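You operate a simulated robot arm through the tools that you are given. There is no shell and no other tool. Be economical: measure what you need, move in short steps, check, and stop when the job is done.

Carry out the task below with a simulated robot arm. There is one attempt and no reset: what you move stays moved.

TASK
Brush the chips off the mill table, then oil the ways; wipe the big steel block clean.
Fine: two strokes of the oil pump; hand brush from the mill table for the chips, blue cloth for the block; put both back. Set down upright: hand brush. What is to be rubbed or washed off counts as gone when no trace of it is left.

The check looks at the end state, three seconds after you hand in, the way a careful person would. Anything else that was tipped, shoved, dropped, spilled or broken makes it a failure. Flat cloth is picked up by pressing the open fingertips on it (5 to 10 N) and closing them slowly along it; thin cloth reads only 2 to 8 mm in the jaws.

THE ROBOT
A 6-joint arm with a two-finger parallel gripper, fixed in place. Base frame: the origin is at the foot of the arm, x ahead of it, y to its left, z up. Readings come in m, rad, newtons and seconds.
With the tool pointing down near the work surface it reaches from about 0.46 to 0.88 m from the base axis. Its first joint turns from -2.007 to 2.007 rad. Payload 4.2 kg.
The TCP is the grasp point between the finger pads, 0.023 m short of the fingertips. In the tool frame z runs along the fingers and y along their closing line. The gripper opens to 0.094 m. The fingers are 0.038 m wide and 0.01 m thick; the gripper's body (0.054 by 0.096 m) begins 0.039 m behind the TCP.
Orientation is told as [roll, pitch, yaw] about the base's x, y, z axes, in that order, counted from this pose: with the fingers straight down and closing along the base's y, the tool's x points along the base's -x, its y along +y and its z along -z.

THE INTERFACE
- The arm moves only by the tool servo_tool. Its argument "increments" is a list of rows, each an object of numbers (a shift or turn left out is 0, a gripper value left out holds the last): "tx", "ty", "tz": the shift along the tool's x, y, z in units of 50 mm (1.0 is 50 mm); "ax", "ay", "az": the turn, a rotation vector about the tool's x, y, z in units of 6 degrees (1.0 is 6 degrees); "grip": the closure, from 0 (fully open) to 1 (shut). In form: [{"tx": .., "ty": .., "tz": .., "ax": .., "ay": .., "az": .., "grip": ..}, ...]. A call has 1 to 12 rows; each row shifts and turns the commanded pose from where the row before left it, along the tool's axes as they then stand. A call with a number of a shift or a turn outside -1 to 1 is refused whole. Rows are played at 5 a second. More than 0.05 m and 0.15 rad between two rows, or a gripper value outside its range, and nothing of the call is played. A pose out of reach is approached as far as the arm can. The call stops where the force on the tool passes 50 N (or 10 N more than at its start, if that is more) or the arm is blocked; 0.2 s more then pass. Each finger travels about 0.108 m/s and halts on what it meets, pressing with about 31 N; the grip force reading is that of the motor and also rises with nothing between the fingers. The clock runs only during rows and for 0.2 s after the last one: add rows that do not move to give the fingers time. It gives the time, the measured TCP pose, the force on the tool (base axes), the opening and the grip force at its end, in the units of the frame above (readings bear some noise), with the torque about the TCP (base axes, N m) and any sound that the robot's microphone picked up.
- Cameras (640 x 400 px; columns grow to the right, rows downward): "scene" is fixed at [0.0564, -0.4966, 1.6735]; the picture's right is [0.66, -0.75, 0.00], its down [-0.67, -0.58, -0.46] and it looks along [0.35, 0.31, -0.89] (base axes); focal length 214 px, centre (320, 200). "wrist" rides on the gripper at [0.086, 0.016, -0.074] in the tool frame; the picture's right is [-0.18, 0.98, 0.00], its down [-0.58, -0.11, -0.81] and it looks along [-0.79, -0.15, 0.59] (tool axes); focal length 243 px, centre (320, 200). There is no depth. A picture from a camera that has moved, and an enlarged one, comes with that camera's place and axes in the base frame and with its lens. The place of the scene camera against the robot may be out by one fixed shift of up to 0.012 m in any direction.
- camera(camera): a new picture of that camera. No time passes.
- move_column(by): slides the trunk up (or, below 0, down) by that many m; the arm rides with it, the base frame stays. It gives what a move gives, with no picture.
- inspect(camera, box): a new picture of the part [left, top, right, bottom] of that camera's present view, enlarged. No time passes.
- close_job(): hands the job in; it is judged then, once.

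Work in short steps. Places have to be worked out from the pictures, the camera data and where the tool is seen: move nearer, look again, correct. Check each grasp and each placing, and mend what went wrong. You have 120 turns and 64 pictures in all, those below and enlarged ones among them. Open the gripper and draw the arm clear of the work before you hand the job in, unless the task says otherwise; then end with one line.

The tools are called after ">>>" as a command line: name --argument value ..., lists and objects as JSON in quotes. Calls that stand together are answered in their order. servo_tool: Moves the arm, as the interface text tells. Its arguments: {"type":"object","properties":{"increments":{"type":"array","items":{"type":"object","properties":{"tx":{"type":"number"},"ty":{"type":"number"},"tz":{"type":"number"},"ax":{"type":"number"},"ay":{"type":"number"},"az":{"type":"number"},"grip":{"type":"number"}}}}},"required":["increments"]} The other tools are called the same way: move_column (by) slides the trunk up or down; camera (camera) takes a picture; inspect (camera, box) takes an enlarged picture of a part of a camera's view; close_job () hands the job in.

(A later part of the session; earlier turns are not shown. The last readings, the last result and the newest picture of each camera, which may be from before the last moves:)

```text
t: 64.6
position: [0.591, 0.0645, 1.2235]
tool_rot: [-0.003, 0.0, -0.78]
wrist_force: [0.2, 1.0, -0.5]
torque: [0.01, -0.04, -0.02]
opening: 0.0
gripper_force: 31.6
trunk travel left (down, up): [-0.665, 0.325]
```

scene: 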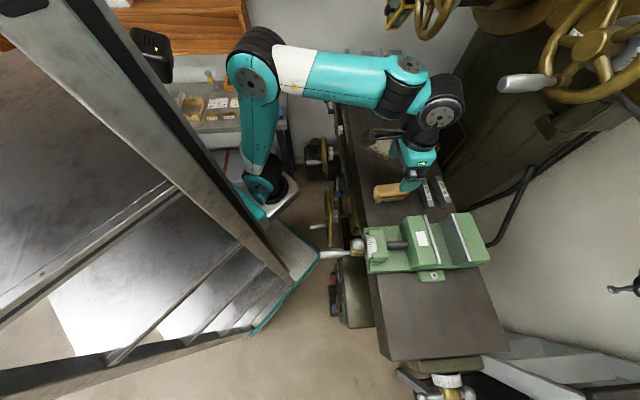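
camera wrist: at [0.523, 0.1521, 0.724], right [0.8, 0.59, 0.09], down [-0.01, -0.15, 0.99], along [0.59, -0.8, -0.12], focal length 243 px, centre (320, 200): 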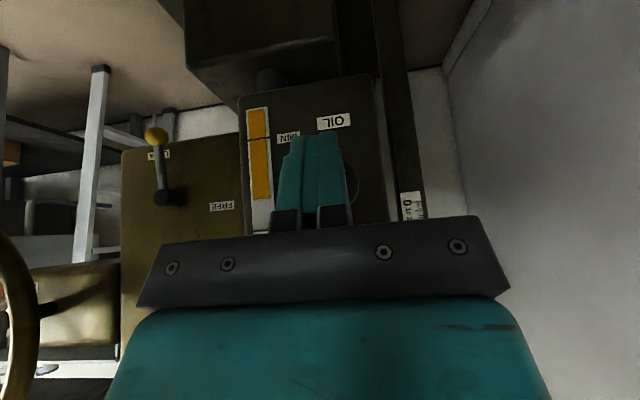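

I turn the tool to face the bench (yaw +45°), after backing off 40 mm from the mill.

>>> servo_tool --increments '[{"tx": 0.9}, {"az": -1, "tx": 0.5}, {"az": -1}, {"az": -1}, {"az": -1}, {"az": -1}, {"az": -1}, {"az": -1}, {"az": -1}, {"az": -1}, {"az": -1}, {"az": -1}]'

>>> servo_tool --increments '[{"az": -1}, {"az": -1}, {"az": -1}, {"az": -0.95}, {"ty": 0.9}, {"ty": 0.9}, {}]'

>>> camera --camera "wrist"

```text
t: 67.2
position: [0.5411, 0.1143, 1.2233]
tool_rot: [0.0, 0.004, 0.375]
wrist_force: [-0.1, 0.0, -0.8]
torque: [-0.04, 0.02, 0.02]
opening: 0.0
gripper_force: 31.1
trunk travel left (down, up): [-0.665, 0.325]
```

```text
t: 68.8
position: [0.4778, 0.1776, 1.2229]
tool_rot: [0.001, 0.004, 0.787]
wrist_force: [0.4, 1.6, 0.0]
torque: [-0.01, 0.01, -0.03]
opening: 0.0
gripper_force: 30.8
trunk travel left (down, up): [-0.665, 0.325]
```

```text
26 pictures are left
camera wrist: at [0.4052, 0.1281, 1.297], right [-0.57, 0.82, 0.0], down [0.49, 0.34, 0.8], along [0.66, 0.46, -0.59], focal length 243 px, centre (320, 200)
```

wrist: 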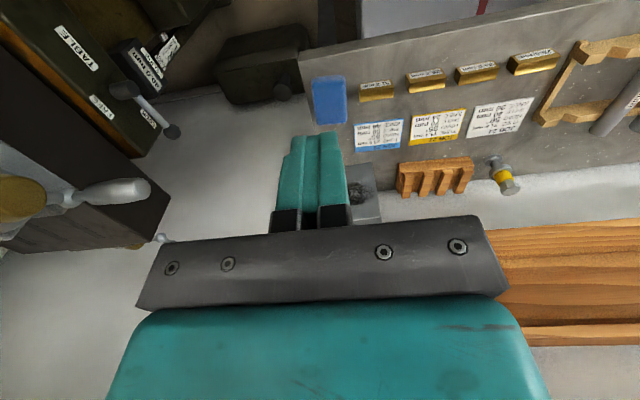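

The cloth is at ≈(0.62, 0.30, 0.845). The block is behind the fingers; I open the gripper and look at it enlarged.

>>> servo_tool --increments '[{"grip": 0}, {}, {}, {}]'

>>> inspect --camera "wrist" --box '[270, 50, 470, 230]'

```text
t: 69.8
position: [0.4784, 0.1771, 1.2228]
tool_rot: [0.001, 0.003, 0.789]
wrist_force: [-0.8, 0.4, 0.8]
torque: [-0.02, 0.03, -0.02]
opening: 0.0938
gripper_force: 0.0
trunk travel left (down, up): [-0.665, 0.325]
```

```text
2.22 times, centred on (370, 140) of wrist
camera zoom: at [0.4054, 0.128, 1.297], right [-0.57, 0.82, 0.0], down [0.49, 0.34, 0.8], along [0.66, 0.46, -0.59], focal length 539 px, centre (209, 333)
```

zoom: 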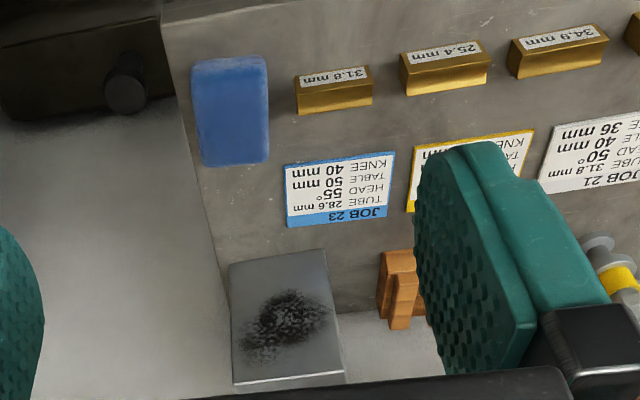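

The smudged face is vertical, facing the robot (−L side), around (0.745, 0.47, 0.93). I go down and over the cloth to look closely first.

>>> servo_tool --increments '[{"tx": -0.95}, {"tx": -0.95}, {"tx": -0.95}, {"tx": -0.3, "ty": -0.26}, {}]'

>>> move_column --by -0.25

>>> camera --camera "wrist"

```text
t: 71.0
position: [0.5974, 0.2798, 1.2217]
tool_rot: [-0.001, 0.003, 0.787]
wrist_force: [-0.7, 0.1, 0.8]
torque: [-0.01, 0.01, 0.02]
opening: 0.0941
gripper_force: 0.1
trunk travel left (down, up): [-0.665, 0.325]
```

```text
t: 73.6
position: [0.597, 0.2793, 0.9714]
tool_rot: [0.001, 0.003, 0.787]
wrist_force: [0.1, 0.2, 0.3]
torque: [-0.04, 0.02, 0.02]
opening: 0.0941
gripper_force: 0.1
trunk travel left (down, up): [-0.415, 0.575]
```

```text
24 pictures are left
camera wrist: at [0.5247, 0.2306, 1.0459], right [-0.57, 0.82, 0.0], down [0.49, 0.34, 0.8], along [0.66, 0.46, -0.59], focal length 243 px, centre (320, 200)
```

wrist: 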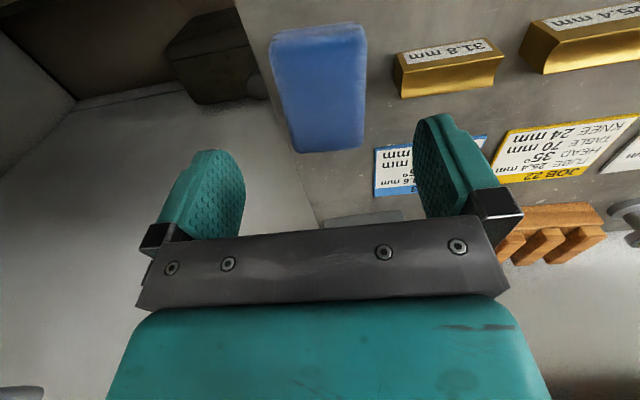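

The cloth pad lies right below, centre ≈(0.609, 0.289). I position over it with fingers 60 mm apart and descend carefully.

>>> servo_tool --increments '[{"tx": -0.3, "grip": 0.35}, {"tz": 0.5}, {"tz": 0.4}, {"tz": 0.2}, {}]'

>>> camera --camera "wrist"

```text
t: 74.8
position: [0.6066, 0.2901, 0.9168]
tool_rot: [0.0, 0.003, 0.79]
wrist_force: [0.1, 1.1, 0.5]
torque: [-0.02, 0.03, 0.01]
opening: 0.0612
gripper_force: 0.1
trunk travel left (down, up): [-0.415, 0.575]
```

```text
23 pictures are left
camera wrist: at [0.535, 0.241, 0.9911], right [-0.57, 0.82, 0.0], down [0.49, 0.34, 0.8], along [0.66, 0.46, -0.59], focal length 243 px, centre (320, 200)
```

wrist: 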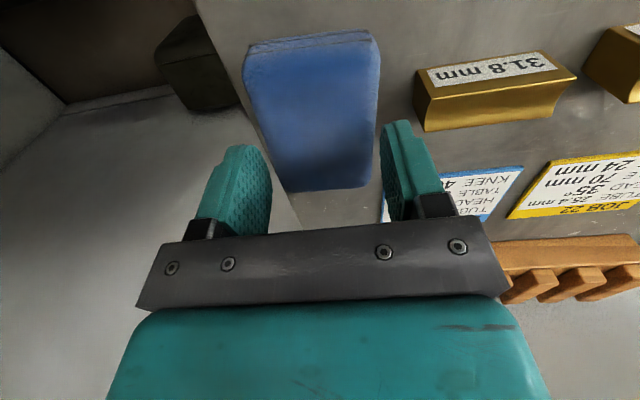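

Cloth top is ≈0.885, width ≈55 mm. I narrow the fingers to ~40 mm so that both tips land on it, and press down gently.

>>> servo_tool --increments '[{"tx": 0.1, "grip": 0.58}, {"tz": 0.06}, {"tz": 0.06}, {}]'

```text
t: 75.8
position: [0.6041, 0.2863, 0.9136]
tool_rot: [0.0, 0.001, 0.787]
wrist_force: [1.9, 0.7, 17.8]
torque: [-0.01, -0.06, 0.0]
opening: 0.0397
gripper_force: 0.1
trunk travel left (down, up): [-0.415, 0.575]
```

Contact already (17.8 N). I back off 1 mm to reach 5–10 N.

>>> servo_tool --increments '[{"tz": -0.025}, {}]'

```text
t: 76.4
position: [0.6036, 0.2862, 0.9138]
tool_rot: [0.0, 0.002, 0.787]
wrist_force: [1.5, 2.3, 17.6]
torque: [0.06, -0.15, -0.03]
opening: 0.0394
gripper_force: 0.1
trunk travel left (down, up): [-0.415, 0.575]
```

>>> servo_tool --increments '[{"tz": -0.04}, {}]'

```text
t: 77.0
position: [0.6032, 0.2859, 0.914]
tool_rot: [0.001, 0.004, 0.789]
wrist_force: [0.2, 0.3, 6.6]
torque: [0.08, -0.08, 0.01]
opening: 0.0395
gripper_force: 0.1
trunk travel left (down, up): [-0.415, 0.575]
```

Now 6.6 N. I close the fingers slowly along the cloth.

>>> servo_tool --increments '[{"grip": 0.63}, {"grip": 0.68}, {"grip": 0.73}, {"grip": 0.78}, {"grip": 0.83}, {"grip": 0.88}, {"grip": 0.93}, {"grip": 0.97}, {"grip": 1}, {}, {}]'

>>> camera --camera "wrist"

```text
t: 79.4
position: [0.6037, 0.2872, 0.9123]
tool_rot: [-0.001, 0.003, 0.787]
wrist_force: [-0.5, 0.9, 0.2]
torque: [-0.02, 0.0, 0.0]
opening: 0.0002
gripper_force: 30.9
trunk travel left (down, up): [-0.415, 0.575]
```

```text
22 pictures are left
camera wrist: at [0.5317, 0.2376, 0.988], right [-0.57, 0.82, 0.0], down [0.49, 0.34, 0.8], along [0.66, 0.46, -0.59], focal length 243 px, centre (320, 200)
```

wrist: 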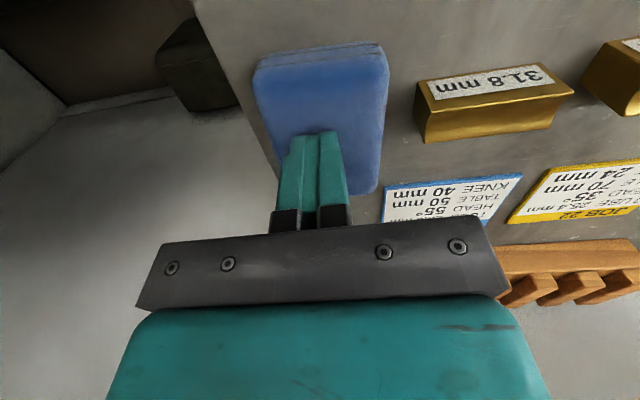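

The fingers slid off (force had decayed). I reopen, press again and let the force settle before closing.

>>> servo_tool --increments '[{"tz": -0.3}, {"grip": 0.6}, {}, {}, {"tz": 0.3}, {"tz": 0.03}, {}, {}, {}]'

```text
t: 81.4
position: [0.6046, 0.2872, 0.9137]
tool_rot: [0.001, 0.005, 0.788]
wrist_force: [0.7, -0.9, 3.9]
torque: [0.05, -0.06, -0.01]
opening: 0.0376
gripper_force: 0.2
trunk travel left (down, up): [-0.415, 0.575]
```

>>> servo_tool --increments '[{"tz": 0.02}, {}, {}]'

```text
t: 82.2
position: [0.6025, 0.2866, 0.9126]
tool_rot: [-0.001, 0.001, 0.788]
wrist_force: [1.9, -0.9, 14.5]
torque: [0.0, -0.07, -0.01]
opening: 0.0373
gripper_force: 0.5
trunk travel left (down, up): [-0.415, 0.575]
```

>>> servo_tool --increments '[{"tz": -0.01}, {}, {"grip": 0.63}, {"grip": 0.66}, {}]'

```text
t: 83.4
position: [0.6037, 0.2861, 0.9135]
tool_rot: [0.001, 0.001, 0.788]
wrist_force: [0.9, -0.9, 15.7]
torque: [0.05, -0.1, 0.01]
opening: 0.0361
gripper_force: 4.6
trunk travel left (down, up): [-0.415, 0.575]
```

The fingers now meet resistance (grip force 4.6): it is catching. Continue closing slowly.

>>> servo_tool --increments '[{"grip": 0.7}, {"grip": 0.74}, {"grip": 0.78}, {"grip": 0.82}, {}]'

```text
t: 84.6
position: [0.6039, 0.2867, 0.9127]
tool_rot: [0.0, 0.002, 0.787]
wrist_force: [0.6, -0.4, 18.1]
torque: [0.01, -0.06, 0.01]
opening: 0.0217
gripper_force: 5.7
trunk travel left (down, up): [-0.415, 0.575]
```

>>> servo_tool --increments '[{"grip": 0.86}, {"grip": 0.9}, {"grip": 0.94}, {"grip": 0.98}, {"grip": 1}, {}, {}]'

```text
t: 86.2
position: [0.6031, 0.2864, 0.9115]
tool_rot: [0.0, 0.003, 0.786]
wrist_force: [0.3, -0.1, 18.7]
torque: [0.07, -0.03, 0.0]
opening: 0.0
gripper_force: 31.0
trunk travel left (down, up): [-0.415, 0.575]
```

Opening 0: only sliding. I lift, open and inspect the cloth closely to judge its thickness.

>>> servo_tool --increments '[{"tz": -0.4}, {"grip": 0.0}, {}, {}, {}]'

>>> inspect --camera "wrist" --box '[220, 20, 440, 200]'

```text
t: 87.4
position: [0.6042, 0.2875, 0.9321]
tool_rot: [0.0, 0.002, 0.787]
wrist_force: [-0.6, 0.4, -0.8]
torque: [0.01, 0.02, 0.01]
opening: 0.0939
gripper_force: 0.1
trunk travel left (down, up): [-0.415, 0.575]
```

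```text
2.22 times, centred on (330, 110) of wrist
camera zoom: at [0.5318, 0.2381, 1.0062], right [-0.57, 0.82, 0.0], down [0.49, 0.34, 0.8], along [0.66, 0.46, -0.59], focal length 539 px, centre (298, 400)
```

zoom: 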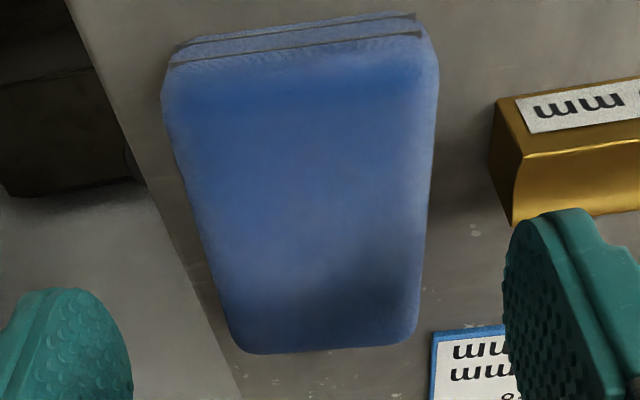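

It is a folded pad about 57 mm wide between N≈0.190 and 0.247. I'll grip it by its sides: fingers 74 mm apart, centred, tips ~9 mm below its top.

>>> servo_tool --increments '[{"ty": 0.1, "tx": -0.15, "grip": 0.21}, {}, {"tz": 0.3}, {"tz": 0.15}, {"tz": 0.08}, {}]'

>>> camera --camera "wrist"

```text
t: 88.8
position: [0.6049, 0.2965, 0.9049]
tool_rot: [-0.001, 0.003, 0.788]
wrist_force: [-0.9, -0.7, 1.0]
torque: [-0.03, 0.04, -0.03]
opening: 0.074
gripper_force: 0.0
trunk travel left (down, up): [-0.415, 0.575]
```

```text
20 pictures are left
camera wrist: at [0.5333, 0.2466, 0.9796], right [-0.57, 0.82, 0.0], down [0.49, 0.34, 0.8], along [0.66, 0.46, -0.59], focal length 243 px, centre (320, 200)
```

wrist: 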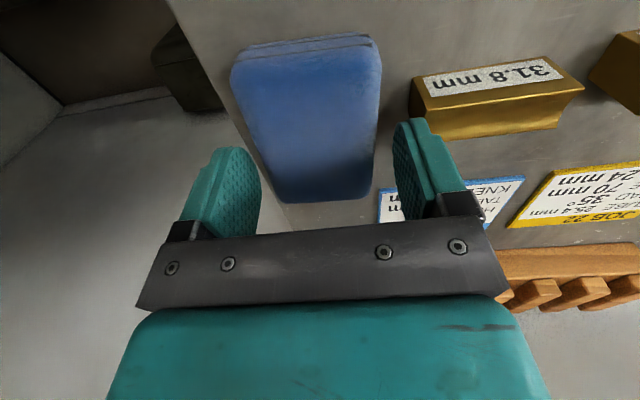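

The fingers straddle the pad. I close on the sides.

>>> servo_tool --increments '[{"tz": 0.05}, {"grip": 0.35}, {"grip": 0.45}, {"grip": 0.55}, {"grip": 0.65}, {"grip": 0.75}, {}]'

>>> camera --camera "wrist"

```text
t: 90.4
position: [0.6057, 0.2958, 0.9028]
tool_rot: [0.0, 0.004, 0.786]
wrist_force: [0.5, 0.2, 2.5]
torque: [0.06, -0.01, 0.04]
opening: 0.0608
gripper_force: 31.0
trunk travel left (down, up): [-0.415, 0.575]
```

```text
19 pictures are left
camera wrist: at [0.533, 0.2465, 0.9774], right [-0.57, 0.82, 0.0], down [0.49, 0.34, 0.8], along [0.66, 0.46, -0.59], focal length 243 px, centre (320, 200)
```

wrist: 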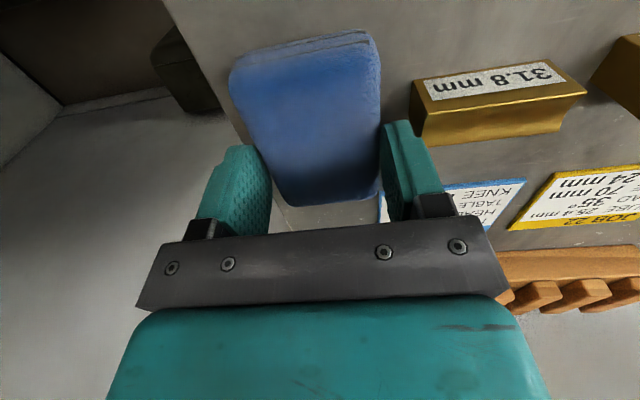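

The pad is held firmly at 61 mm. I close fully and lift slowly.

>>> servo_tool --increments '[{"grip": 1}, {}, {"tz": -0.2}, {"tz": -0.2}, {"tz": -0.4}, {"tz": -0.6}, {}]'

>>> camera --camera "wrist"

```text
t: 92.0
position: [0.6069, 0.2962, 0.9721]
tool_rot: [0.001, 0.004, 0.788]
wrist_force: [0.4, -0.4, -1.0]
torque: [-0.02, -0.01, 0.01]
opening: 0.0608
gripper_force: 31.2
trunk travel left (down, up): [-0.415, 0.575]
```

```text
18 pictures are left
camera wrist: at [0.5344, 0.2463, 1.0471], right [-0.57, 0.82, 0.0], down [0.49, 0.34, 0.8], along [0.66, 0.46, -0.6], focal length 243 px, centre (320, 200)
```

wrist: 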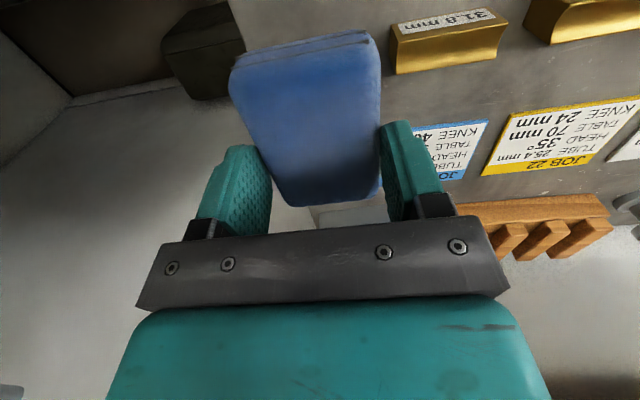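

The cloth pad is held flat across the finger tips. To wipe the vertical face flat-on with the camera on top, I raise the trunk, turn the tool 180° about its axis and then tilt it to point along +L.

>>> move_column --by 0.22

>>> servo_tool --increments '[{"az": 1}, {"az": 1}, {"az": 1}, {"az": 1}, {"az": 1}, {"az": 1}, {"az": 1}, {"az": 1}, {"az": 1}, {"az": 1}, {"az": 1}, {"az": 1}]'

>>> servo_tool --increments '[{"az": 1}, {"az": 1}, {"az": 1}, {"az": 1}, {"az": 1}, {"az": 1}, {"az": 1}, {"az": 1}, {"az": 1}, {"az": 1}, {"az": 1}, {"az": 1}]'

>>> servo_tool --increments '[{"az": 1}, {"az": 1}, {"az": 1}, {"az": 1}, {"az": 1}, {"az": 1}, {"ay": 0.2}, {}]'

```text
t: 94.3
position: [0.6068, 0.2963, 1.1932]
tool_rot: [0.0, 0.003, 0.788]
wrist_force: [0.3, 0.3, -0.5]
torque: [-0.01, 0.01, -0.01]
opening: 0.0611
gripper_force: 31.5
trunk travel left (down, up): [-0.635, 0.355]
```

```text
t: 96.9
position: [0.6068, 0.2957, 1.1928]
tool_rot: [-0.004, 0.002, -0.471]
wrist_force: [0.2, 0.2, -0.4]
torque: [0.0, 0.01, 0.01]
opening: 0.0605
gripper_force: 30.6
trunk travel left (down, up): [-0.635, 0.355]
```

```text
t: 99.5
position: [0.6067, 0.2953, 1.1936]
tool_rot: [-0.004, -0.003, -1.726]
wrist_force: [-0.2, 0.4, -0.6]
torque: [0.0, -0.02, 0.01]
opening: 0.0609
gripper_force: 31.0
trunk travel left (down, up): [-0.635, 0.355]
```

```text
t: 101.3
position: [0.6051, 0.2903, 1.1883]
tool_rot: [-0.009, 0.021, -2.355]
wrist_force: [-0.1, 0.2, -0.8]
torque: [0.02, -0.01, -0.01]
opening: 0.0608
gripper_force: 31.0
out of reach, approached as far as the arm can: row 6
trunk travel left (down, up): [-0.635, 0.355]
```

Yaw is now −135° (barely reachable). I tilt in steps and check.

>>> servo_tool --increments '[{"ay": 1}, {"ay": 1}, {"ay": 1}, {"ay": 1}, {}]'

```text
t: 102.5
position: [0.621, 0.3093, 1.2259]
tool_rot: [0.053, 0.426, -2.334]
wrist_force: [-0.9, -0.7, -0.7]
torque: [0.01, -0.01, 0.0]
opening: 0.0611
gripper_force: 30.4
out of reach, approached as far as the arm can: row 2, 3, 4
trunk travel left (down, up): [-0.635, 0.355]
```

I check whether more distance helps: move 70 mm along +L.

>>> servo_tool --increments '[{"tx": 0.64, "tz": 0.29}, {"tx": 0.64, "tz": 0.29}, {}, {}]'

```text
t: 103.5
position: [0.6684, 0.3607, 1.2293]
tool_rot: [-0.006, 0.438, -2.355]
wrist_force: [0.3, -0.3, 0.5]
torque: [0.01, 0.03, 0.01]
opening: 0.0607
gripper_force: 30.9
out of reach, approached as far as the arm can: row 1, 2
trunk travel left (down, up): [-0.635, 0.355]
```

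Farther out it is reachable. Continue tilting.

>>> servo_tool --increments '[{"ay": 1}, {"ay": 1}, {"ay": 1}, {}]'

```text
t: 104.5
position: [0.6717, 0.3889, 1.2712]
tool_rot: [0.013, 0.739, -2.353]
wrist_force: [0.7, -0.3, -0.9]
torque: [0.01, 0.0, 0.01]
opening: 0.0608
gripper_force: 30.8
out of reach, approached as far as the arm can: row 2, 3
trunk travel left (down, up): [-0.635, 0.355]
```

The limit seems to depend on arm height relative to the shoulder (wrist joint). I raise the tool 0.2 m with the arm and go on tilting; the trunk will bring it down later.

>>> servo_tool --increments '[{"tx": 0.66, "tz": -0.7}, {"tx": 0.66, "tz": -0.7}, {"tx": 0.66, "tz": -0.7}, {"tx": 0.66, "tz": -0.7}, {"ay": 1}, {"ay": 1}, {"ay": 1}, {"ay": 1}, {}]'

```text
t: 106.5
position: [0.574, 0.38, 1.4146]
tool_rot: [0.039, 1.163, -2.324]
wrist_force: [0.7, -0.3, -0.3]
torque: [-0.04, 0.03, 0.02]
opening: 0.0606
gripper_force: 31.3
out of reach, approached as far as the arm can: row 1, 2, 3, 4, 6, 7, 8
trunk travel left (down, up): [-0.635, 0.355]
```

Pitch is now 67°. I move outward along +L and finish the tilt.

>>> servo_tool --increments '[{"tx": 0.4, "tz": 0.9}, {"tx": 0.4, "tz": 0.9}, {"ay": 1}, {"ay": 1}, {"ay": 1}, {}]'

>>> camera --camera "scene"

```text
t: 107.9
position: [0.626, 0.4606, 1.4333]
tool_rot: [0.019, 1.483, -2.337]
wrist_force: [-0.3, -0.2, -0.4]
torque: [-0.01, -0.02, -0.01]
opening: 0.0605
gripper_force: 31.1
out of reach, approached as far as the arm can: row 2, 3, 4, 5
trunk travel left (down, up): [-0.635, 0.355]
```

```text
17 pictures are left
```

scene: 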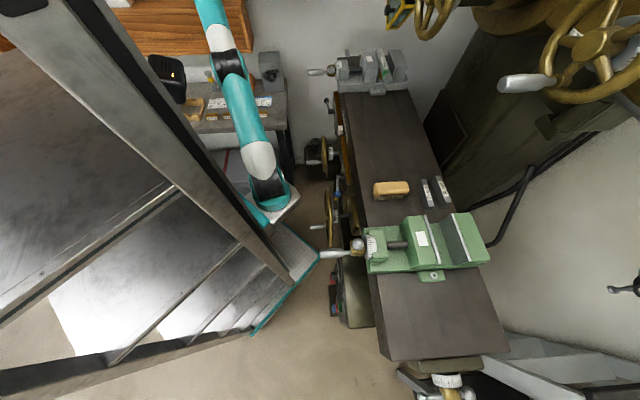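

Tool is now nearly horizontal (85°). I shift sideways toward the smudge (N≈0.196), back 30 mm, and finish the tilt.

>>> servo_tool --increments '[{"ty": 0.8}, {"ty": 0.8}, {"tz": -0.6}, {}]'

>>> camera --camera "wrist"

```text
t: 108.9
position: [0.664, 0.4104, 1.4605]
tool_rot: [0.038, 1.483, -2.322]
wrist_force: [0.1, -0.6, -0.2]
torque: [0.0, 0.01, -0.01]
opening: 0.0608
gripper_force: 31.0
out of reach, approached as far as the arm can: row 1, 2, 3
trunk travel left (down, up): [-0.635, 0.355]
```

```text
16 pictures are left
camera wrist: at [0.6296, 0.3529, 1.5524], right [0.68, -0.71, -0.18], down [-0.68, -0.53, -0.51], along [0.27, 0.47, -0.84], focal length 243 px, centre (320, 200)
```

wrist: 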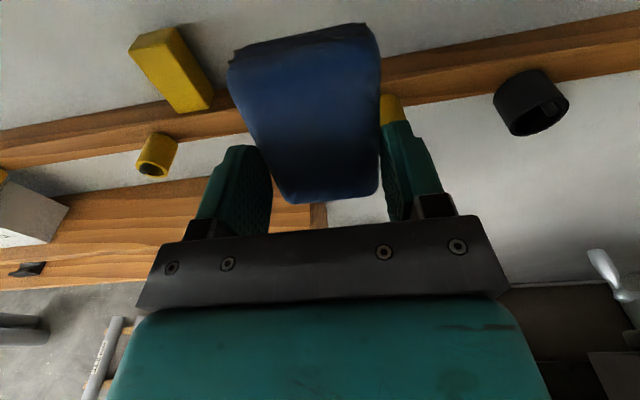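

There is a wooden shelf beyond the block (L>0.94), which I stay clear of. I lower the trunk to z≈1.16, still above the block, and look.

>>> move_column --by -0.3

>>> camera --camera "wrist"

>>> inspect --camera "scene" --box '[170, 0, 330, 150]'

```text
t: 111.9
position: [0.6654, 0.4098, 1.1598]
tool_rot: [0.037, 1.483, -2.323]
wrist_force: [0.2, -0.9, -0.1]
torque: [0.02, 0.02, 0.0]
opening: 0.0608
gripper_force: 30.6
trunk travel left (down, up): [-0.335, 0.655]
```

```text
15 pictures are left
camera wrist: at [0.6296, 0.353, 1.2524], right [0.68, -0.71, -0.18], down [-0.68, -0.53, -0.51], along [0.27, 0.47, -0.84], focal length 243 px, centre (320, 200)
```

wrist: 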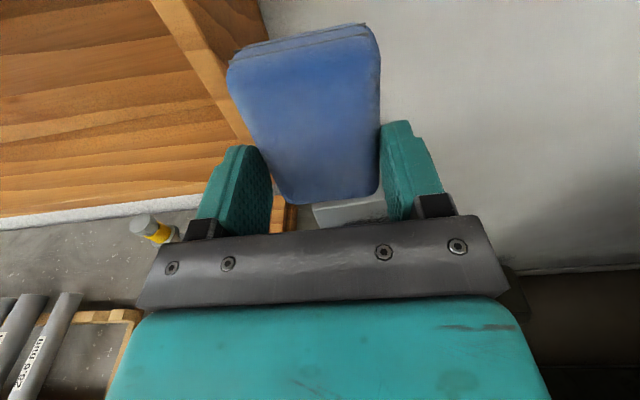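

```text
2.67 times, centred on (250, 75) of scene
camera zoom: at [0.0564, -0.4966, 1.6735], right [0.66, -0.75, 0.0], down [-0.67, -0.58, -0.46], along [0.35, 0.31, -0.89], focal length 572 px, centre (507, 533)
```

zoom: 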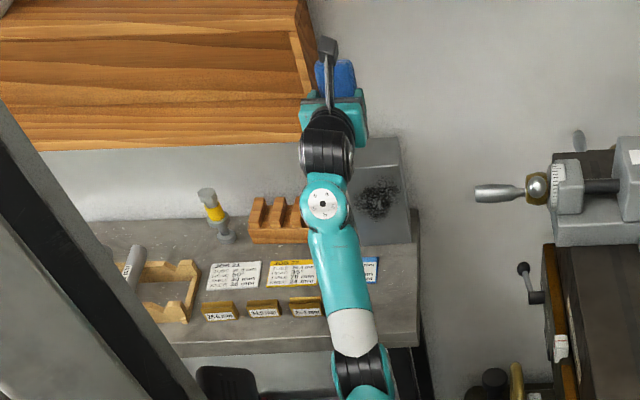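

The block top appears with its front edge near L≈0.80. I back off 40 mm before lowering in front of its face.

>>> servo_tool --increments '[{"tz": -0.4}, {"tz": -0.4}, {}]'

```text
t: 112.7
position: [0.6477, 0.399, 1.1805]
tool_rot: [0.039, 1.483, -2.321]
wrist_force: [-0.1, -0.3, -0.7]
torque: [-0.04, 0.03, 0.02]
opening: 0.061
gripper_force: 30.9
out of reach, approached as far as the arm can: row 1, 2
trunk travel left (down, up): [-0.335, 0.655]
```

I add height with the arm so the command is within reach.

>>> servo_tool --increments '[{"tx": 0.9}, {"tx": 0.5}, {}]'

```text
t: 113.5
position: [0.6287, 0.3737, 1.214]
tool_rot: [0.036, 1.482, -2.325]
wrist_force: [-0.8, 0.6, 0.2]
torque: [-0.06, 0.04, 0.01]
opening: 0.0608
gripper_force: 30.8
out of reach, approached as far as the arm can: row 1, 2
trunk travel left (down, up): [-0.335, 0.655]
```

L≈0.71 now, clear of the face. I lower the trunk in front of the face.

>>> move_column --by -0.23

>>> camera --camera "wrist"

>>> inspect --camera "scene" --box '[220, 30, 320, 130]'

```text
t: 115.9
position: [0.6281, 0.3745, 0.9829]
tool_rot: [0.035, 1.482, -2.323]
wrist_force: [0.3, -0.4, -1.0]
torque: [-0.01, -0.04, -0.01]
opening: 0.0608
gripper_force: 30.9
trunk travel left (down, up): [-0.105, 0.885]
```

```text
13 pictures are left
camera wrist: at [0.592, 0.3167, 1.0754], right [0.68, -0.71, -0.18], down [-0.68, -0.53, -0.51], along [0.27, 0.47, -0.84], focal length 243 px, centre (320, 200)
```

wrist: 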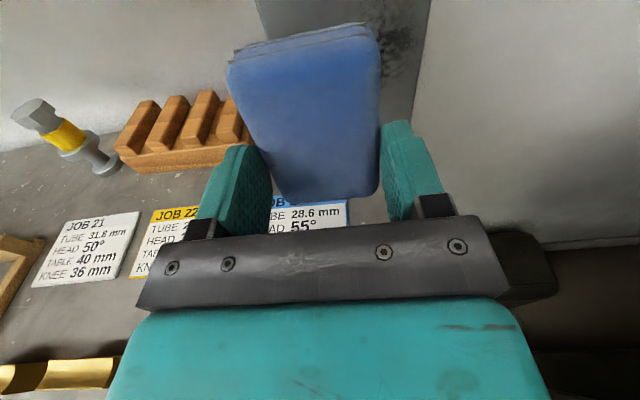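

```text
4.00 times, centred on (270, 80) of scene
camera zoom: at [0.0564, -0.4966, 1.6735], right [0.66, -0.75, 0.0], down [-0.67, -0.58, -0.46], along [0.35, 0.31, -0.89], focal length 858 px, centre (520, 680)
```

zoom: 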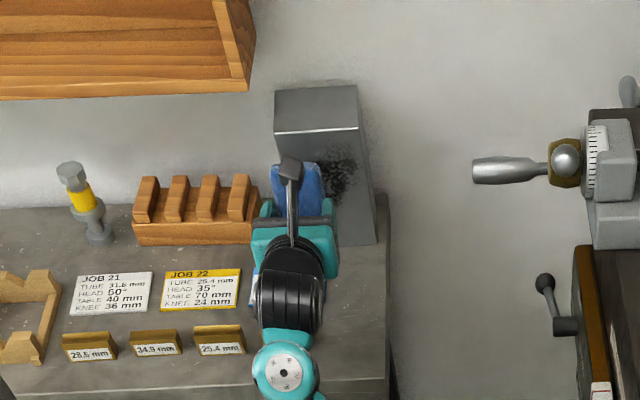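

The pad is in front of the face, with smudge visible to its right. I advance toward the face and level the tool the last 5°.

>>> servo_tool --increments '[{"tz": 0.4, "ay": 0.4}, {"tz": 0.4, "ay": 0.4}, {}]'

```text
t: 116.7
position: [0.6492, 0.3962, 0.9725]
tool_rot: [0.941, 1.565, -1.419]
wrist_force: [0.0, 0.8, -0.2]
torque: [0.0, -0.02, 0.05]
opening: 0.0609
gripper_force: 31.1
out of reach, approached as far as the arm can: row 1, 2
trunk travel left (down, up): [-0.105, 0.885]
```

Level now. I advance in 10 mm steps to contact.

>>> servo_tool --increments '[{"tz": 0.2}, {"tz": 0.2}, {}]'

```text
t: 117.5
position: [0.6557, 0.4011, 0.9613]
tool_rot: [0.792, 1.566, -1.568]
wrist_force: [0.4, -1.0, 0.0]
torque: [0.01, 0.01, -0.02]
opening: 0.0609
gripper_force: 31.3
out of reach, approached as far as the arm can: row 1, 2
trunk travel left (down, up): [-0.105, 0.885]
```

>>> servo_tool --increments '[{"tz": 0.3}, {"tz": 0.3}, {}]'

```text
t: 118.3
position: [0.6622, 0.4063, 0.9526]
tool_rot: [0.997, 1.564, -1.363]
wrist_force: [0.8, 0.9, -1.5]
torque: [-0.04, 0.01, 0.0]
opening: 0.0609
gripper_force: 31.0
out of reach, approached as far as the arm can: row 1, 2
trunk travel left (down, up): [-0.105, 0.885]
```

>>> servo_tool --increments '[{"tz": 0.3, "tx": 0.3}, {}, {}]'

```text
t: 119.1
position: [0.6609, 0.4048, 0.9522]
tool_rot: [0.989, 1.562, -1.372]
wrist_force: [0.2, 0.8, -0.3]
torque: [0.0, -0.01, 0.01]
opening: 0.0606
gripper_force: 31.3
out of reach, approached as far as the arm can: row 1
trunk travel left (down, up): [-0.105, 0.885]
```

The command is still outside the limit; I keep stepping it outward-and-up until the arm follows.

>>> servo_tool --increments '[{"tz": 0.2, "tx": 0.2}, {"tz": 0.2, "tx": 0.2}, {}]'

```text
t: 119.9
position: [0.6606, 0.4065, 0.9543]
tool_rot: [0.97, 1.564, -1.391]
wrist_force: [0.4, 0.5, 0.7]
torque: [0.0, -0.01, -0.02]
opening: 0.0611
gripper_force: 31.0
out of reach, approached as far as the arm can: row 1, 2
trunk travel left (down, up): [-0.105, 0.885]
```

>>> servo_tool --increments '[{"tz": 0.25, "tx": 0.25}, {"tz": 0.25, "tx": 0.25}, {"tz": 0.2, "tx": 0.2}, {}]'

```text
t: 120.9
position: [0.6599, 0.4072, 0.9545]
tool_rot: [0.944, 1.564, -1.417]
wrist_force: [0.0, 0.1, -0.3]
torque: [-0.04, 0.04, 0.03]
opening: 0.0607
gripper_force: 31.0
out of reach, approached as far as the arm can: row 1, 2, 3
trunk travel left (down, up): [-0.105, 0.885]
```

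>>> servo_tool --increments '[{"tz": 0.2, "tx": 0.3}, {"tz": 0.2, "tx": 0.3}, {"tz": 0.2, "tx": 0.3}, {}]'

```text
t: 121.9
position: [0.658, 0.4, 0.9607]
tool_rot: [0.936, 1.564, -1.425]
wrist_force: [-0.2, 0.1, 0.1]
torque: [-0.01, 0.0, -0.02]
opening: 0.0611
gripper_force: 30.8
out of reach, approached as far as the arm can: row 1, 2, 3
trunk travel left (down, up): [-0.105, 0.885]
```

The arm isn't following because the tool's last joint is at its limit (180° turn). I take the over-command back, then roll the tool 12° back about its own axis, which is harmless for wiping.

>>> servo_tool --increments '[{"tz": -0.88, "tx": -0.42}, {"tz": -0.88, "tx": -0.42}, {"tz": -0.88, "tx": -0.42}, {"tz": -0.88, "tx": -0.42}, {"tz": -0.88, "tx": -0.42}, {"az": -1}, {"az": -1}, {}]'

```text
t: 123.7
position: [0.5707, 0.3745, 1.0172]
tool_rot: [1.547, 1.354, -0.809]
wrist_force: [-1.0, 0.7, -0.2]
torque: [0.04, -0.01, -0.01]
opening: 0.0605
gripper_force: 31.1
out of reach, approached as far as the arm can: row 1, 2, 3, 4, 5
trunk travel left (down, up): [-0.105, 0.885]
```

Now the arm is fully in reach (command = measured). I move to N≈0.19, z≈0.965 in front of the face.

>>> servo_tool --increments '[{"tx": -0.6, "ty": 0.39}, {"tx": -0.59, "ty": 0.38}, {}]'

```text
t: 124.5
position: [0.6199, 0.3667, 1.0055]
tool_rot: [1.539, 1.357, -0.82]
wrist_force: [0.4, 0.9, -0.2]
torque: [-0.01, 0.03, 0.03]
opening: 0.0606
gripper_force: 31.0
out of reach, approached as far as the arm can: row 1, 2
trunk travel left (down, up): [-0.105, 0.885]
```

>>> servo_tool --increments '[{"tz": 0.5}, {"tz": 0.5}, {"az": -1}, {}]'

```text
t: 125.5
position: [0.6364, 0.3836, 0.991]
tool_rot: [1.555, 1.253, -0.802]
wrist_force: [0.0, 0.2, -0.7]
torque: [-0.03, 0.03, 0.0]
opening: 0.0608
gripper_force: 30.5
out of reach, approached as far as the arm can: row 1, 2
trunk travel left (down, up): [-0.105, 0.885]
```

Good: L≈0.72, z≈0.99. I advance toward the face again.

>>> servo_tool --increments '[{"tz": 0.3}, {"tz": 0.3}, {}]'

```text
t: 126.3
position: [0.6441, 0.3915, 0.9799]
tool_rot: [1.555, 1.253, -0.804]
wrist_force: [0.3, -0.6, -1.1]
torque: [-0.03, -0.02, -0.02]
opening: 0.0607
gripper_force: 30.9
out of reach, approached as far as the arm can: row 1, 2
trunk travel left (down, up): [-0.105, 0.885]
```

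The true limit now is reach: the shoulder is too low, so the arm is stretched upward. I raise the trunk 0.2 m and lower the arm by the same amount.

>>> move_column --by 0.22

>>> servo_tool --increments '[{"tz": -0.6}, {"tx": -0.76, "ty": -0.247}, {"tx": -0.76, "ty": -0.247}, {"tx": -0.76, "ty": -0.247}, {"tx": -0.76, "ty": -0.247}, {}]'

```text
t: 128.7
position: [0.6432, 0.3918, 1.1995]
tool_rot: [1.555, 1.254, -0.802]
wrist_force: [0.7, 0.4, -0.5]
torque: [-0.01, 0.0, 0.0]
opening: 0.0608
gripper_force: 30.9
trunk travel left (down, up): [-0.325, 0.665]
```

```text
t: 130.1
position: [0.6697, 0.4458, 1.1291]
tool_rot: [1.588, 1.254, -0.773]
wrist_force: [-14.5, -18.5, 11.6]
torque: [0.67, -0.23, 0.54]
opening: 0.061
gripper_force: 30.8
out of reach, approached as far as the arm can: row 1, 2, 3, 4, 5
trunk travel left (down, up): [-0.325, 0.665]
```

Contact with something: lowering slides the arm outward along its joint limit — so the limit is the wrist joint after all. I undo this motion at once.

>>> servo_tool --increments '[{"tx": 0.76, "ty": 0.247}, {"tx": 0.76, "ty": 0.247}, {"tx": 0.76, "ty": 0.247}, {"tx": 0.76, "ty": 0.247}, {}]'

>>> camera --camera "scene"

```text
t: 131.3
position: [0.6336, 0.4024, 1.1973]
tool_rot: [1.547, 1.254, -0.809]
wrist_force: [-0.2, -0.4, -0.9]
torque: [-0.01, 0.0, -0.02]
opening: 0.0612
gripper_force: 31.2
out of reach, approached as far as the arm can: row 1, 2, 3, 4
trunk travel left (down, up): [-0.325, 0.665]
```

```text
11 pictures are left
```

scene: 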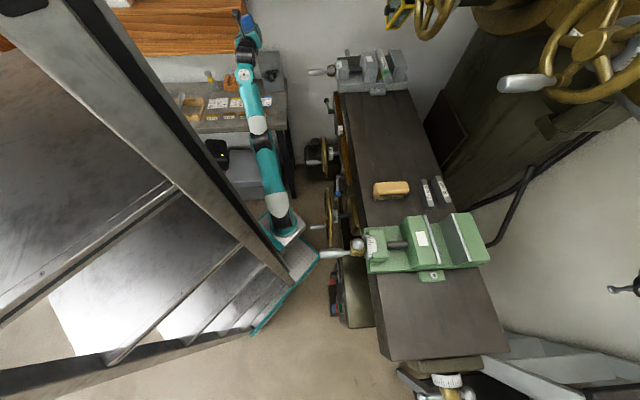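

The block seems undisturbed. I'll instead use the trunk at its lowest with the arm held higher, which moves away from the wrist limit: first raise the arm 0.1 m.

>>> servo_tool --increments '[{"tx": 0.76, "ty": 0.247}, {"tx": 0.76, "ty": 0.247}, {"tx": 0.4, "ty": 0.13}, {}]'

```text
t: 132.3
position: [0.5991, 0.3684, 1.2373]
tool_rot: [1.554, 1.253, -0.805]
wrist_force: [0.7, 0.4, -0.2]
torque: [-0.01, 0.01, -0.02]
opening: 0.0611
gripper_force: 31.2
out of reach, approached as far as the arm can: row 1, 2, 3
trunk travel left (down, up): [-0.325, 0.665]
```

>>> servo_tool --increments '[{"tx": 0.6, "ty": 0.2, "tz": 0.5}, {"tx": 0.6, "ty": 0.2, "tz": 0.5}, {}]'

```text
t: 133.1
position: [0.5999, 0.3695, 1.2372]
tool_rot: [1.555, 1.252, -0.802]
wrist_force: [-0.7, -0.3, -1.3]
torque: [-0.02, 0.0, 0.03]
opening: 0.061
gripper_force: 31.6
out of reach, approached as far as the arm can: row 1, 2
trunk travel left (down, up): [-0.325, 0.665]
```

To resolve which side is blocked, I test by commanding inward and down 0.14 m (free space there).

>>> servo_tool --increments '[{"tz": -0.6, "tx": -0.57, "ty": -0.185}, {"tz": -0.6, "tx": -0.57, "ty": -0.185}, {"tz": -0.6, "tx": -0.57, "ty": -0.185}, {"tz": -0.6, "tx": -0.57, "ty": -0.185}, {"tz": -0.6, "tx": -0.57, "ty": -0.185}, {}]'

```text
t: 134.5
position: [0.4931, 0.263, 1.0868]
tool_rot: [1.556, 1.253, -0.801]
wrist_force: [0.0, 0.2, 0.2]
torque: [-0.01, -0.02, 0.0]
opening: 0.061
gripper_force: 31.6
trunk travel left (down, up): [-0.325, 0.665]
```

Everything followed now — the arm had simply been stretched straight. With the trunk at this height there is ample reach: I lower to z≈1.0, centre on the smudge and advance to L≈0.70.

>>> servo_tool --increments '[{"tx": -0.6, "ty": 0.015}, {"tx": -0.6, "ty": 0.015}, {"tx": -0.6, "ty": 0.015}, {"tz": 0.83}, {"tz": 0.83}, {"tz": 0.83}, {"tz": 0.83}, {}]'

>>> camera --camera "wrist"

```text
t: 136.3
position: [0.632, 0.3574, 1.0023]
tool_rot: [1.556, 1.252, -0.802]
wrist_force: [-0.1, -0.7, -0.2]
torque: [0.0, 0.02, -0.01]
opening: 0.061
gripper_force: 31.2
trunk travel left (down, up): [-0.325, 0.665]
```

```text
10 pictures are left
camera wrist: at [0.5713, 0.3141, 1.0897], right [0.7, -0.7, 0.13], down [-0.52, -0.63, -0.58], along [0.49, 0.34, -0.8], focal length 243 px, centre (320, 200)
```

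wrist: 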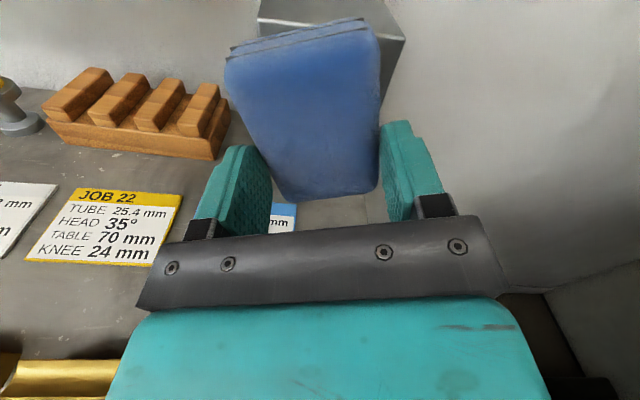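

The pad is in front of the block face. I advance stepwise to contact.

>>> servo_tool --increments '[{"tx": -0.25, "ty": -0.1, "tz": 0.4}, {"tx": -0.25, "ty": -0.1, "tz": 0.4}, {"tz": 0.2}, {}]'

>>> servo_tool --increments '[{"tz": 0.1}, {"tz": 0.1}, {}]'

```text
t: 137.3
position: [0.6672, 0.3948, 0.9757]
tool_rot: [1.555, 1.252, -0.802]
wrist_force: [0.5, -0.4, 0.1]
torque: [-0.01, 0.06, 0.03]
opening: 0.0608
gripper_force: 31.0
trunk travel left (down, up): [-0.325, 0.665]
```

```text
t: 138.1
position: [0.6737, 0.4004, 0.9757]
tool_rot: [1.553, 1.255, -0.803]
wrist_force: [-0.5, 0.1, -0.7]
torque: [-0.03, 0.04, 0.03]
opening: 0.0611
gripper_force: 30.6
trunk travel left (down, up): [-0.325, 0.665]
```

No contact yet at L≈0.76; continue in 5 mm steps.

>>> servo_tool --increments '[{"tz": 0.1}, {"tz": 0.1}, {}]'

>>> servo_tool --increments '[{"tz": 0.06}, {"tz": 0.06}, {}]'

```text
t: 138.9
position: [0.6801, 0.4084, 0.9758]
tool_rot: [1.557, 1.254, -0.804]
wrist_force: [-0.1, -0.8, -0.1]
torque: [-0.01, 0.02, 0.01]
opening: 0.0608
gripper_force: 31.0
trunk travel left (down, up): [-0.325, 0.665]
```

```text
t: 139.7
position: [0.6852, 0.4121, 0.9744]
tool_rot: [1.556, 1.255, -0.805]
wrist_force: [0.2, -0.2, 0.7]
torque: [0.02, 0.0, 0.02]
opening: 0.0611
gripper_force: 30.7
trunk travel left (down, up): [-0.325, 0.665]
```

>>> inspect --camera "scene" --box '[230, 40, 310, 100]'

>>> servo_tool --increments '[{"tz": 0.06}, {"tz": 0.06}, {}]'

```text
6.67 times, centred on (270, 70) of scene
camera zoom: at [0.0564, -0.4966, 1.6735], right [0.66, -0.75, 0.0], down [-0.67, -0.58, -0.46], along [0.35, 0.31, -0.89], focal length 1430 px, centre (653, 1067)
```

zoom: 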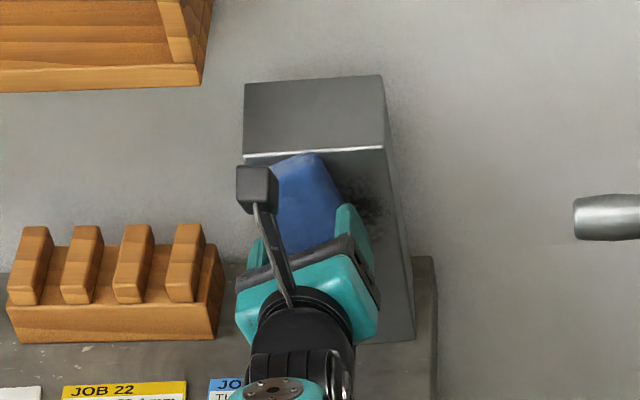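

```text
t: 140.5
position: [0.6895, 0.4163, 0.9765]
tool_rot: [1.553, 1.253, -0.808]
wrist_force: [-16.2, -19.2, -6.8]
torque: [-0.17, 0.04, 0.52]
opening: 0.0609
gripper_force: 30.8
trunk travel left (down, up): [-0.325, 0.665]
```

Contact at L≈0.78 (25 N). I ease back slightly and wipe sideways strokes.

>>> servo_tool --increments '[{"tz": -0.025}, {"tx": -0.072, "ty": 0.222}, {"tx": -0.072, "ty": 0.222}, {"tx": -0.072, "ty": 0.222}, {"tx": 0.087, "ty": -0.266}, {"tx": 0.087, "ty": -0.266}, {"tx": 0.087, "ty": -0.266}, {"tx": 0.087, "ty": -0.266}, {"tx": 0.087, "ty": -0.266}, {}]'

```text
t: 142.7
position: [0.667, 0.4382, 0.9764]
tool_rot: [1.562, 1.253, -0.8]
wrist_force: [-12.6, -35.6, -1.4]
torque: [-0.17, 0.15, -0.47]
opening: 0.0608
gripper_force: 30.7
trunk travel left (down, up): [-0.325, 0.665]
```

Normal force is ~34 N, so I ease back 2 mm, then sweep back higher and lower across the whole smudge.

>>> servo_tool --increments '[{"tz": -0.04}, {"tx": -0.285, "ty": -0.09}, {"tx": -0.285, "ty": -0.09}, {"tx": -0.087, "ty": 0.266}, {"tx": -0.087, "ty": 0.266}, {"tx": -0.087, "ty": 0.266}, {"tx": -0.087, "ty": 0.266}, {"tx": -0.087, "ty": 0.266}, {}]'

>>> servo_tool --increments '[{"tx": 0.285, "ty": 0.09}, {"tx": 0.285, "ty": 0.09}, {"tx": 0.2, "ty": 0.065}, {"tx": 0.087, "ty": -0.266}, {"tx": 0.087, "ty": -0.266}, {"tx": 0.087, "ty": -0.266}, {"tx": 0.087, "ty": -0.266}, {"tx": 0.087, "ty": -0.266}, {"tz": -0.5}, {"tz": -0.7}, {}]'

>>> inspect --camera "scene" --box '[230, 40, 310, 100]'

```text
t: 144.7
position: [0.7127, 0.3885, 0.9458]
tool_rot: [1.554, 1.252, -0.804]
wrist_force: [0.4, -0.1, -0.6]
torque: [-0.03, 0.02, 0.01]
opening: 0.0607
gripper_force: 31.3
trunk travel left (down, up): [-0.325, 0.665]
```

```text
t: 147.1
position: [0.6199, 0.3972, 0.986]
tool_rot: [1.554, 1.252, -0.803]
wrist_force: [-0.1, 0.0, -0.4]
torque: [-0.04, 0.02, -0.01]
opening: 0.0611
gripper_force: 31.0
trunk travel left (down, up): [-0.325, 0.665]
```

```text
6.67 times, centred on (270, 70) of scene
camera zoom: at [0.0564, -0.4966, 1.6735], right [0.66, -0.75, 0.0], down [-0.67, -0.58, -0.46], along [0.35, 0.31, -0.89], focal length 1430 px, centre (653, 1067)
```

zoom: 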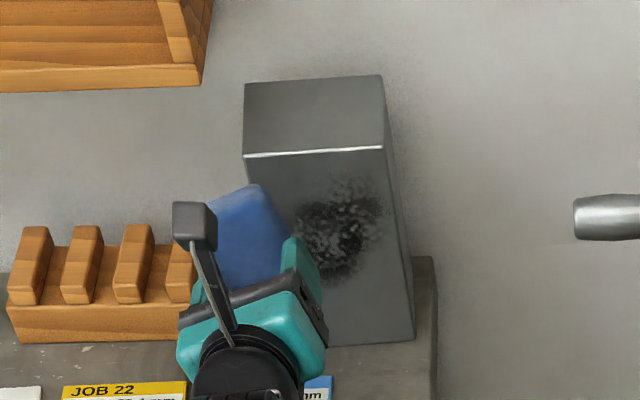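

The block stays put and the smudge has thinned but remains. I return with steady pressure and scrub repeatedly over it.

>>> servo_tool --increments '[{"tx": -0.32, "ty": 0.274}, {"tz": 0.9}, {"tz": 0.2}, {"tz": 0.12}, {}]'

```text
t: 148.3
position: [0.6748, 0.427, 0.9747]
tool_rot: [1.554, 1.254, -0.803]
wrist_force: [-0.8, -0.2, 0.0]
torque: [-0.01, 0.01, -0.04]
opening: 0.0612
gripper_force: 30.7
trunk travel left (down, up): [-0.325, 0.665]
```

>>> servo_tool --increments '[{"tz": 0.06}, {}]'

```text
t: 148.9
position: [0.6762, 0.4287, 0.9752]
tool_rot: [1.555, 1.252, -0.804]
wrist_force: [-22.6, -23.9, -4.5]
torque: [-0.32, 0.26, 0.39]
opening: 0.0612
gripper_force: 30.7
trunk travel left (down, up): [-0.325, 0.665]
```

Pressure ~33 N, centred on the pad. Scrub back and forth at several heights.

>>> servo_tool --increments '[{"tz": -0.01, "tx": -0.111, "ty": 0.342}, {"tx": -0.111, "ty": 0.342}, {"tx": -0.111, "ty": 0.342}, {"tx": -0.111, "ty": 0.342}, {"tx": 0.18, "ty": -0.31}, {"tx": 0.111, "ty": -0.342}, {"tx": 0.111, "ty": -0.342}, {"tx": 0.111, "ty": -0.342}, {"tx": -0.24, "ty": 0.3}, {"tx": -0.111, "ty": 0.342}, {"tx": -0.111, "ty": 0.342}, {"tx": -0.111, "ty": 0.342}]'

>>> servo_tool --increments '[{"tz": 0.01, "tx": -0.19, "ty": -0.06}, {"tx": 0.111, "ty": -0.342}, {"tx": 0.111, "ty": -0.342}, {"tx": 0.111, "ty": -0.342}, {"tx": 0.111, "ty": -0.342}, {"tx": -0.19, "ty": -0.06}, {"tx": -0.111, "ty": 0.342}, {"tx": -0.111, "ty": 0.342}, {"tx": -0.111, "ty": 0.342}, {"tx": -0.111, "ty": 0.342}, {}]'

```text
t: 151.5
position: [0.7293, 0.3772, 0.9731]
tool_rot: [1.555, 1.254, -0.802]
wrist_force: [0.1, 0.4, -1.0]
torque: [-0.03, 0.0, 0.0]
opening: 0.061
gripper_force: 31.1
trunk travel left (down, up): [-0.325, 0.665]
```

```text
t: 153.9
position: [0.7288, 0.3772, 0.9524]
tool_rot: [1.554, 1.252, -0.801]
wrist_force: [0.3, 0.7, -0.7]
torque: [-0.01, 0.01, 0.0]
opening: 0.0609
gripper_force: 31.4
trunk travel left (down, up): [-0.325, 0.665]
```

Contact is lost toward the +N end, so the face recedes slightly there. I press in to find it here.

>>> servo_tool --increments '[{"tx": 0.1, "ty": -0.25}, {"tz": 0.04}, {"tz": 0.03}, {}]'

```text
t: 154.9
position: [0.7205, 0.3892, 0.9553]
tool_rot: [1.555, 1.252, -0.807]
wrist_force: [-14.7, -17.4, -4.9]
torque: [-0.19, 0.07, 0.78]
opening: 0.0608
gripper_force: 31.1
trunk travel left (down, up): [-0.325, 0.665]
```

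The pad touches only by its −N edge: the face is turned ~3.5° relative to my tool. I back off a bit, rotate the tool by 3.5° about the vertical and press again.

>>> servo_tool --increments '[{"tz": -0.15}, {"ax": 0.555, "ay": 0.18}, {"tx": 0.13, "ty": -0.37}, {"tz": 0.06}, {}]'

```text
t: 156.1
position: [0.7038, 0.4009, 0.9542]
tool_rot: [1.555, 1.252, -0.74]
wrist_force: [0.6, 0.3, -1.1]
torque: [-0.01, 0.01, 0.02]
opening: 0.0611
gripper_force: 30.8
trunk travel left (down, up): [-0.325, 0.665]
```

>>> servo_tool --increments '[{"tz": 0.06}, {}]'

```text
t: 156.7
position: [0.7049, 0.4022, 0.9543]
tool_rot: [1.555, 1.253, -0.744]
wrist_force: [-10.7, -9.5, -1.6]
torque: [-0.27, 0.3, -0.52]
opening: 0.0611
gripper_force: 31.1
trunk travel left (down, up): [-0.325, 0.665]
```

Now slightly over-rotated (contact at the +N/lower edge). I take half of it back and lean the top 1° forward, then press.

>>> servo_tool --increments '[{"tz": -0.08}, {"ax": -0.216, "ay": -0.247}, {"tz": 0.08}, {}]'

```text
t: 157.7
position: [0.7066, 0.4011, 0.9533]
tool_rot: [1.496, 1.253, -0.827]
wrist_force: [-3.1, -2.5, -0.9]
torque: [0.13, -0.07, -0.05]
opening: 0.0607
gripper_force: 31.2
trunk travel left (down, up): [-0.325, 0.665]
```

Well aligned now. I press a little more and scrub in lanes.

>>> servo_tool --increments '[{"tz": 0.045}, {"tx": 0.111, "ty": -0.342}, {"tx": 0.111, "ty": -0.342}, {"tx": 0.111, "ty": -0.342}, {"tx": -0.111, "ty": 0.342}, {"tx": -0.111, "ty": 0.342}, {"tx": -0.111, "ty": 0.342}, {"tx": -0.08, "ty": 0.25}, {}]'

```text
t: 159.7
position: [0.7172, 0.3931, 0.9522]
tool_rot: [1.497, 1.249, -0.828]
wrist_force: [-0.1, -1.8, -0.2]
torque: [0.03, 0.01, 0.08]
opening: 0.0607
gripper_force: 31.1
trunk travel left (down, up): [-0.325, 0.665]
```

>>> servo_tool --increments '[{"tz": 0.05}, {"tx": 0.111, "ty": -0.342, "tz": -0.02}, {"tx": 0.111, "ty": -0.342, "tz": -0.02}, {"tx": 0.111, "ty": -0.342, "tz": -0.015}, {"tx": 0.2, "ty": 0.065}, {"tx": -0.111, "ty": 0.342, "tz": 0.015}, {"tx": -0.111, "ty": 0.342, "tz": 0.02}, {"tx": -0.111, "ty": 0.342, "tz": 0.02}, {"tx": 0.2, "ty": 0.065}, {"tx": 0.111, "ty": -0.342, "tz": -0.02}, {"tx": 0.111, "ty": -0.342, "tz": -0.02}, {"tx": 0.111, "ty": -0.342, "tz": -0.015}]'

>>> servo_tool --increments '[{"tx": 0.2, "ty": 0.065}, {"tx": -0.111, "ty": 0.342, "tz": 0.015}, {"tx": -0.111, "ty": 0.342, "tz": 0.02}, {"tx": -0.111, "ty": 0.342, "tz": 0.02}, {}]'

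>>> inspect --camera "scene" --box '[230, 40, 310, 100]'

```text
t: 162.3
position: [0.6773, 0.4322, 0.9742]
tool_rot: [1.499, 1.254, -0.823]
wrist_force: [0.3, 1.4, 0.0]
torque: [-0.01, 0.02, 0.01]
opening: 0.0609
gripper_force: 31.2
trunk travel left (down, up): [-0.325, 0.665]
```

```text
t: 163.5
position: [0.7183, 0.398, 0.9855]
tool_rot: [1.502, 1.253, -0.822]
wrist_force: [-19.0, -10.2, 0.8]
torque: [-0.34, 0.61, 0.08]
opening: 0.0609
gripper_force: 31.5
trunk travel left (down, up): [-0.325, 0.665]
```

```text
6.67 times, centred on (270, 70) of scene
camera zoom: at [0.0564, -0.4966, 1.6735], right [0.66, -0.75, 0.0], down [-0.67, -0.58, -0.46], along [0.35, 0.31, -0.89], focal length 1430 px, centre (653, 1067)
```

zoom: 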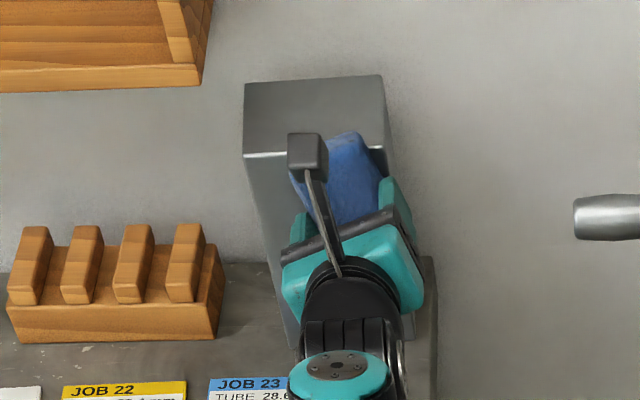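

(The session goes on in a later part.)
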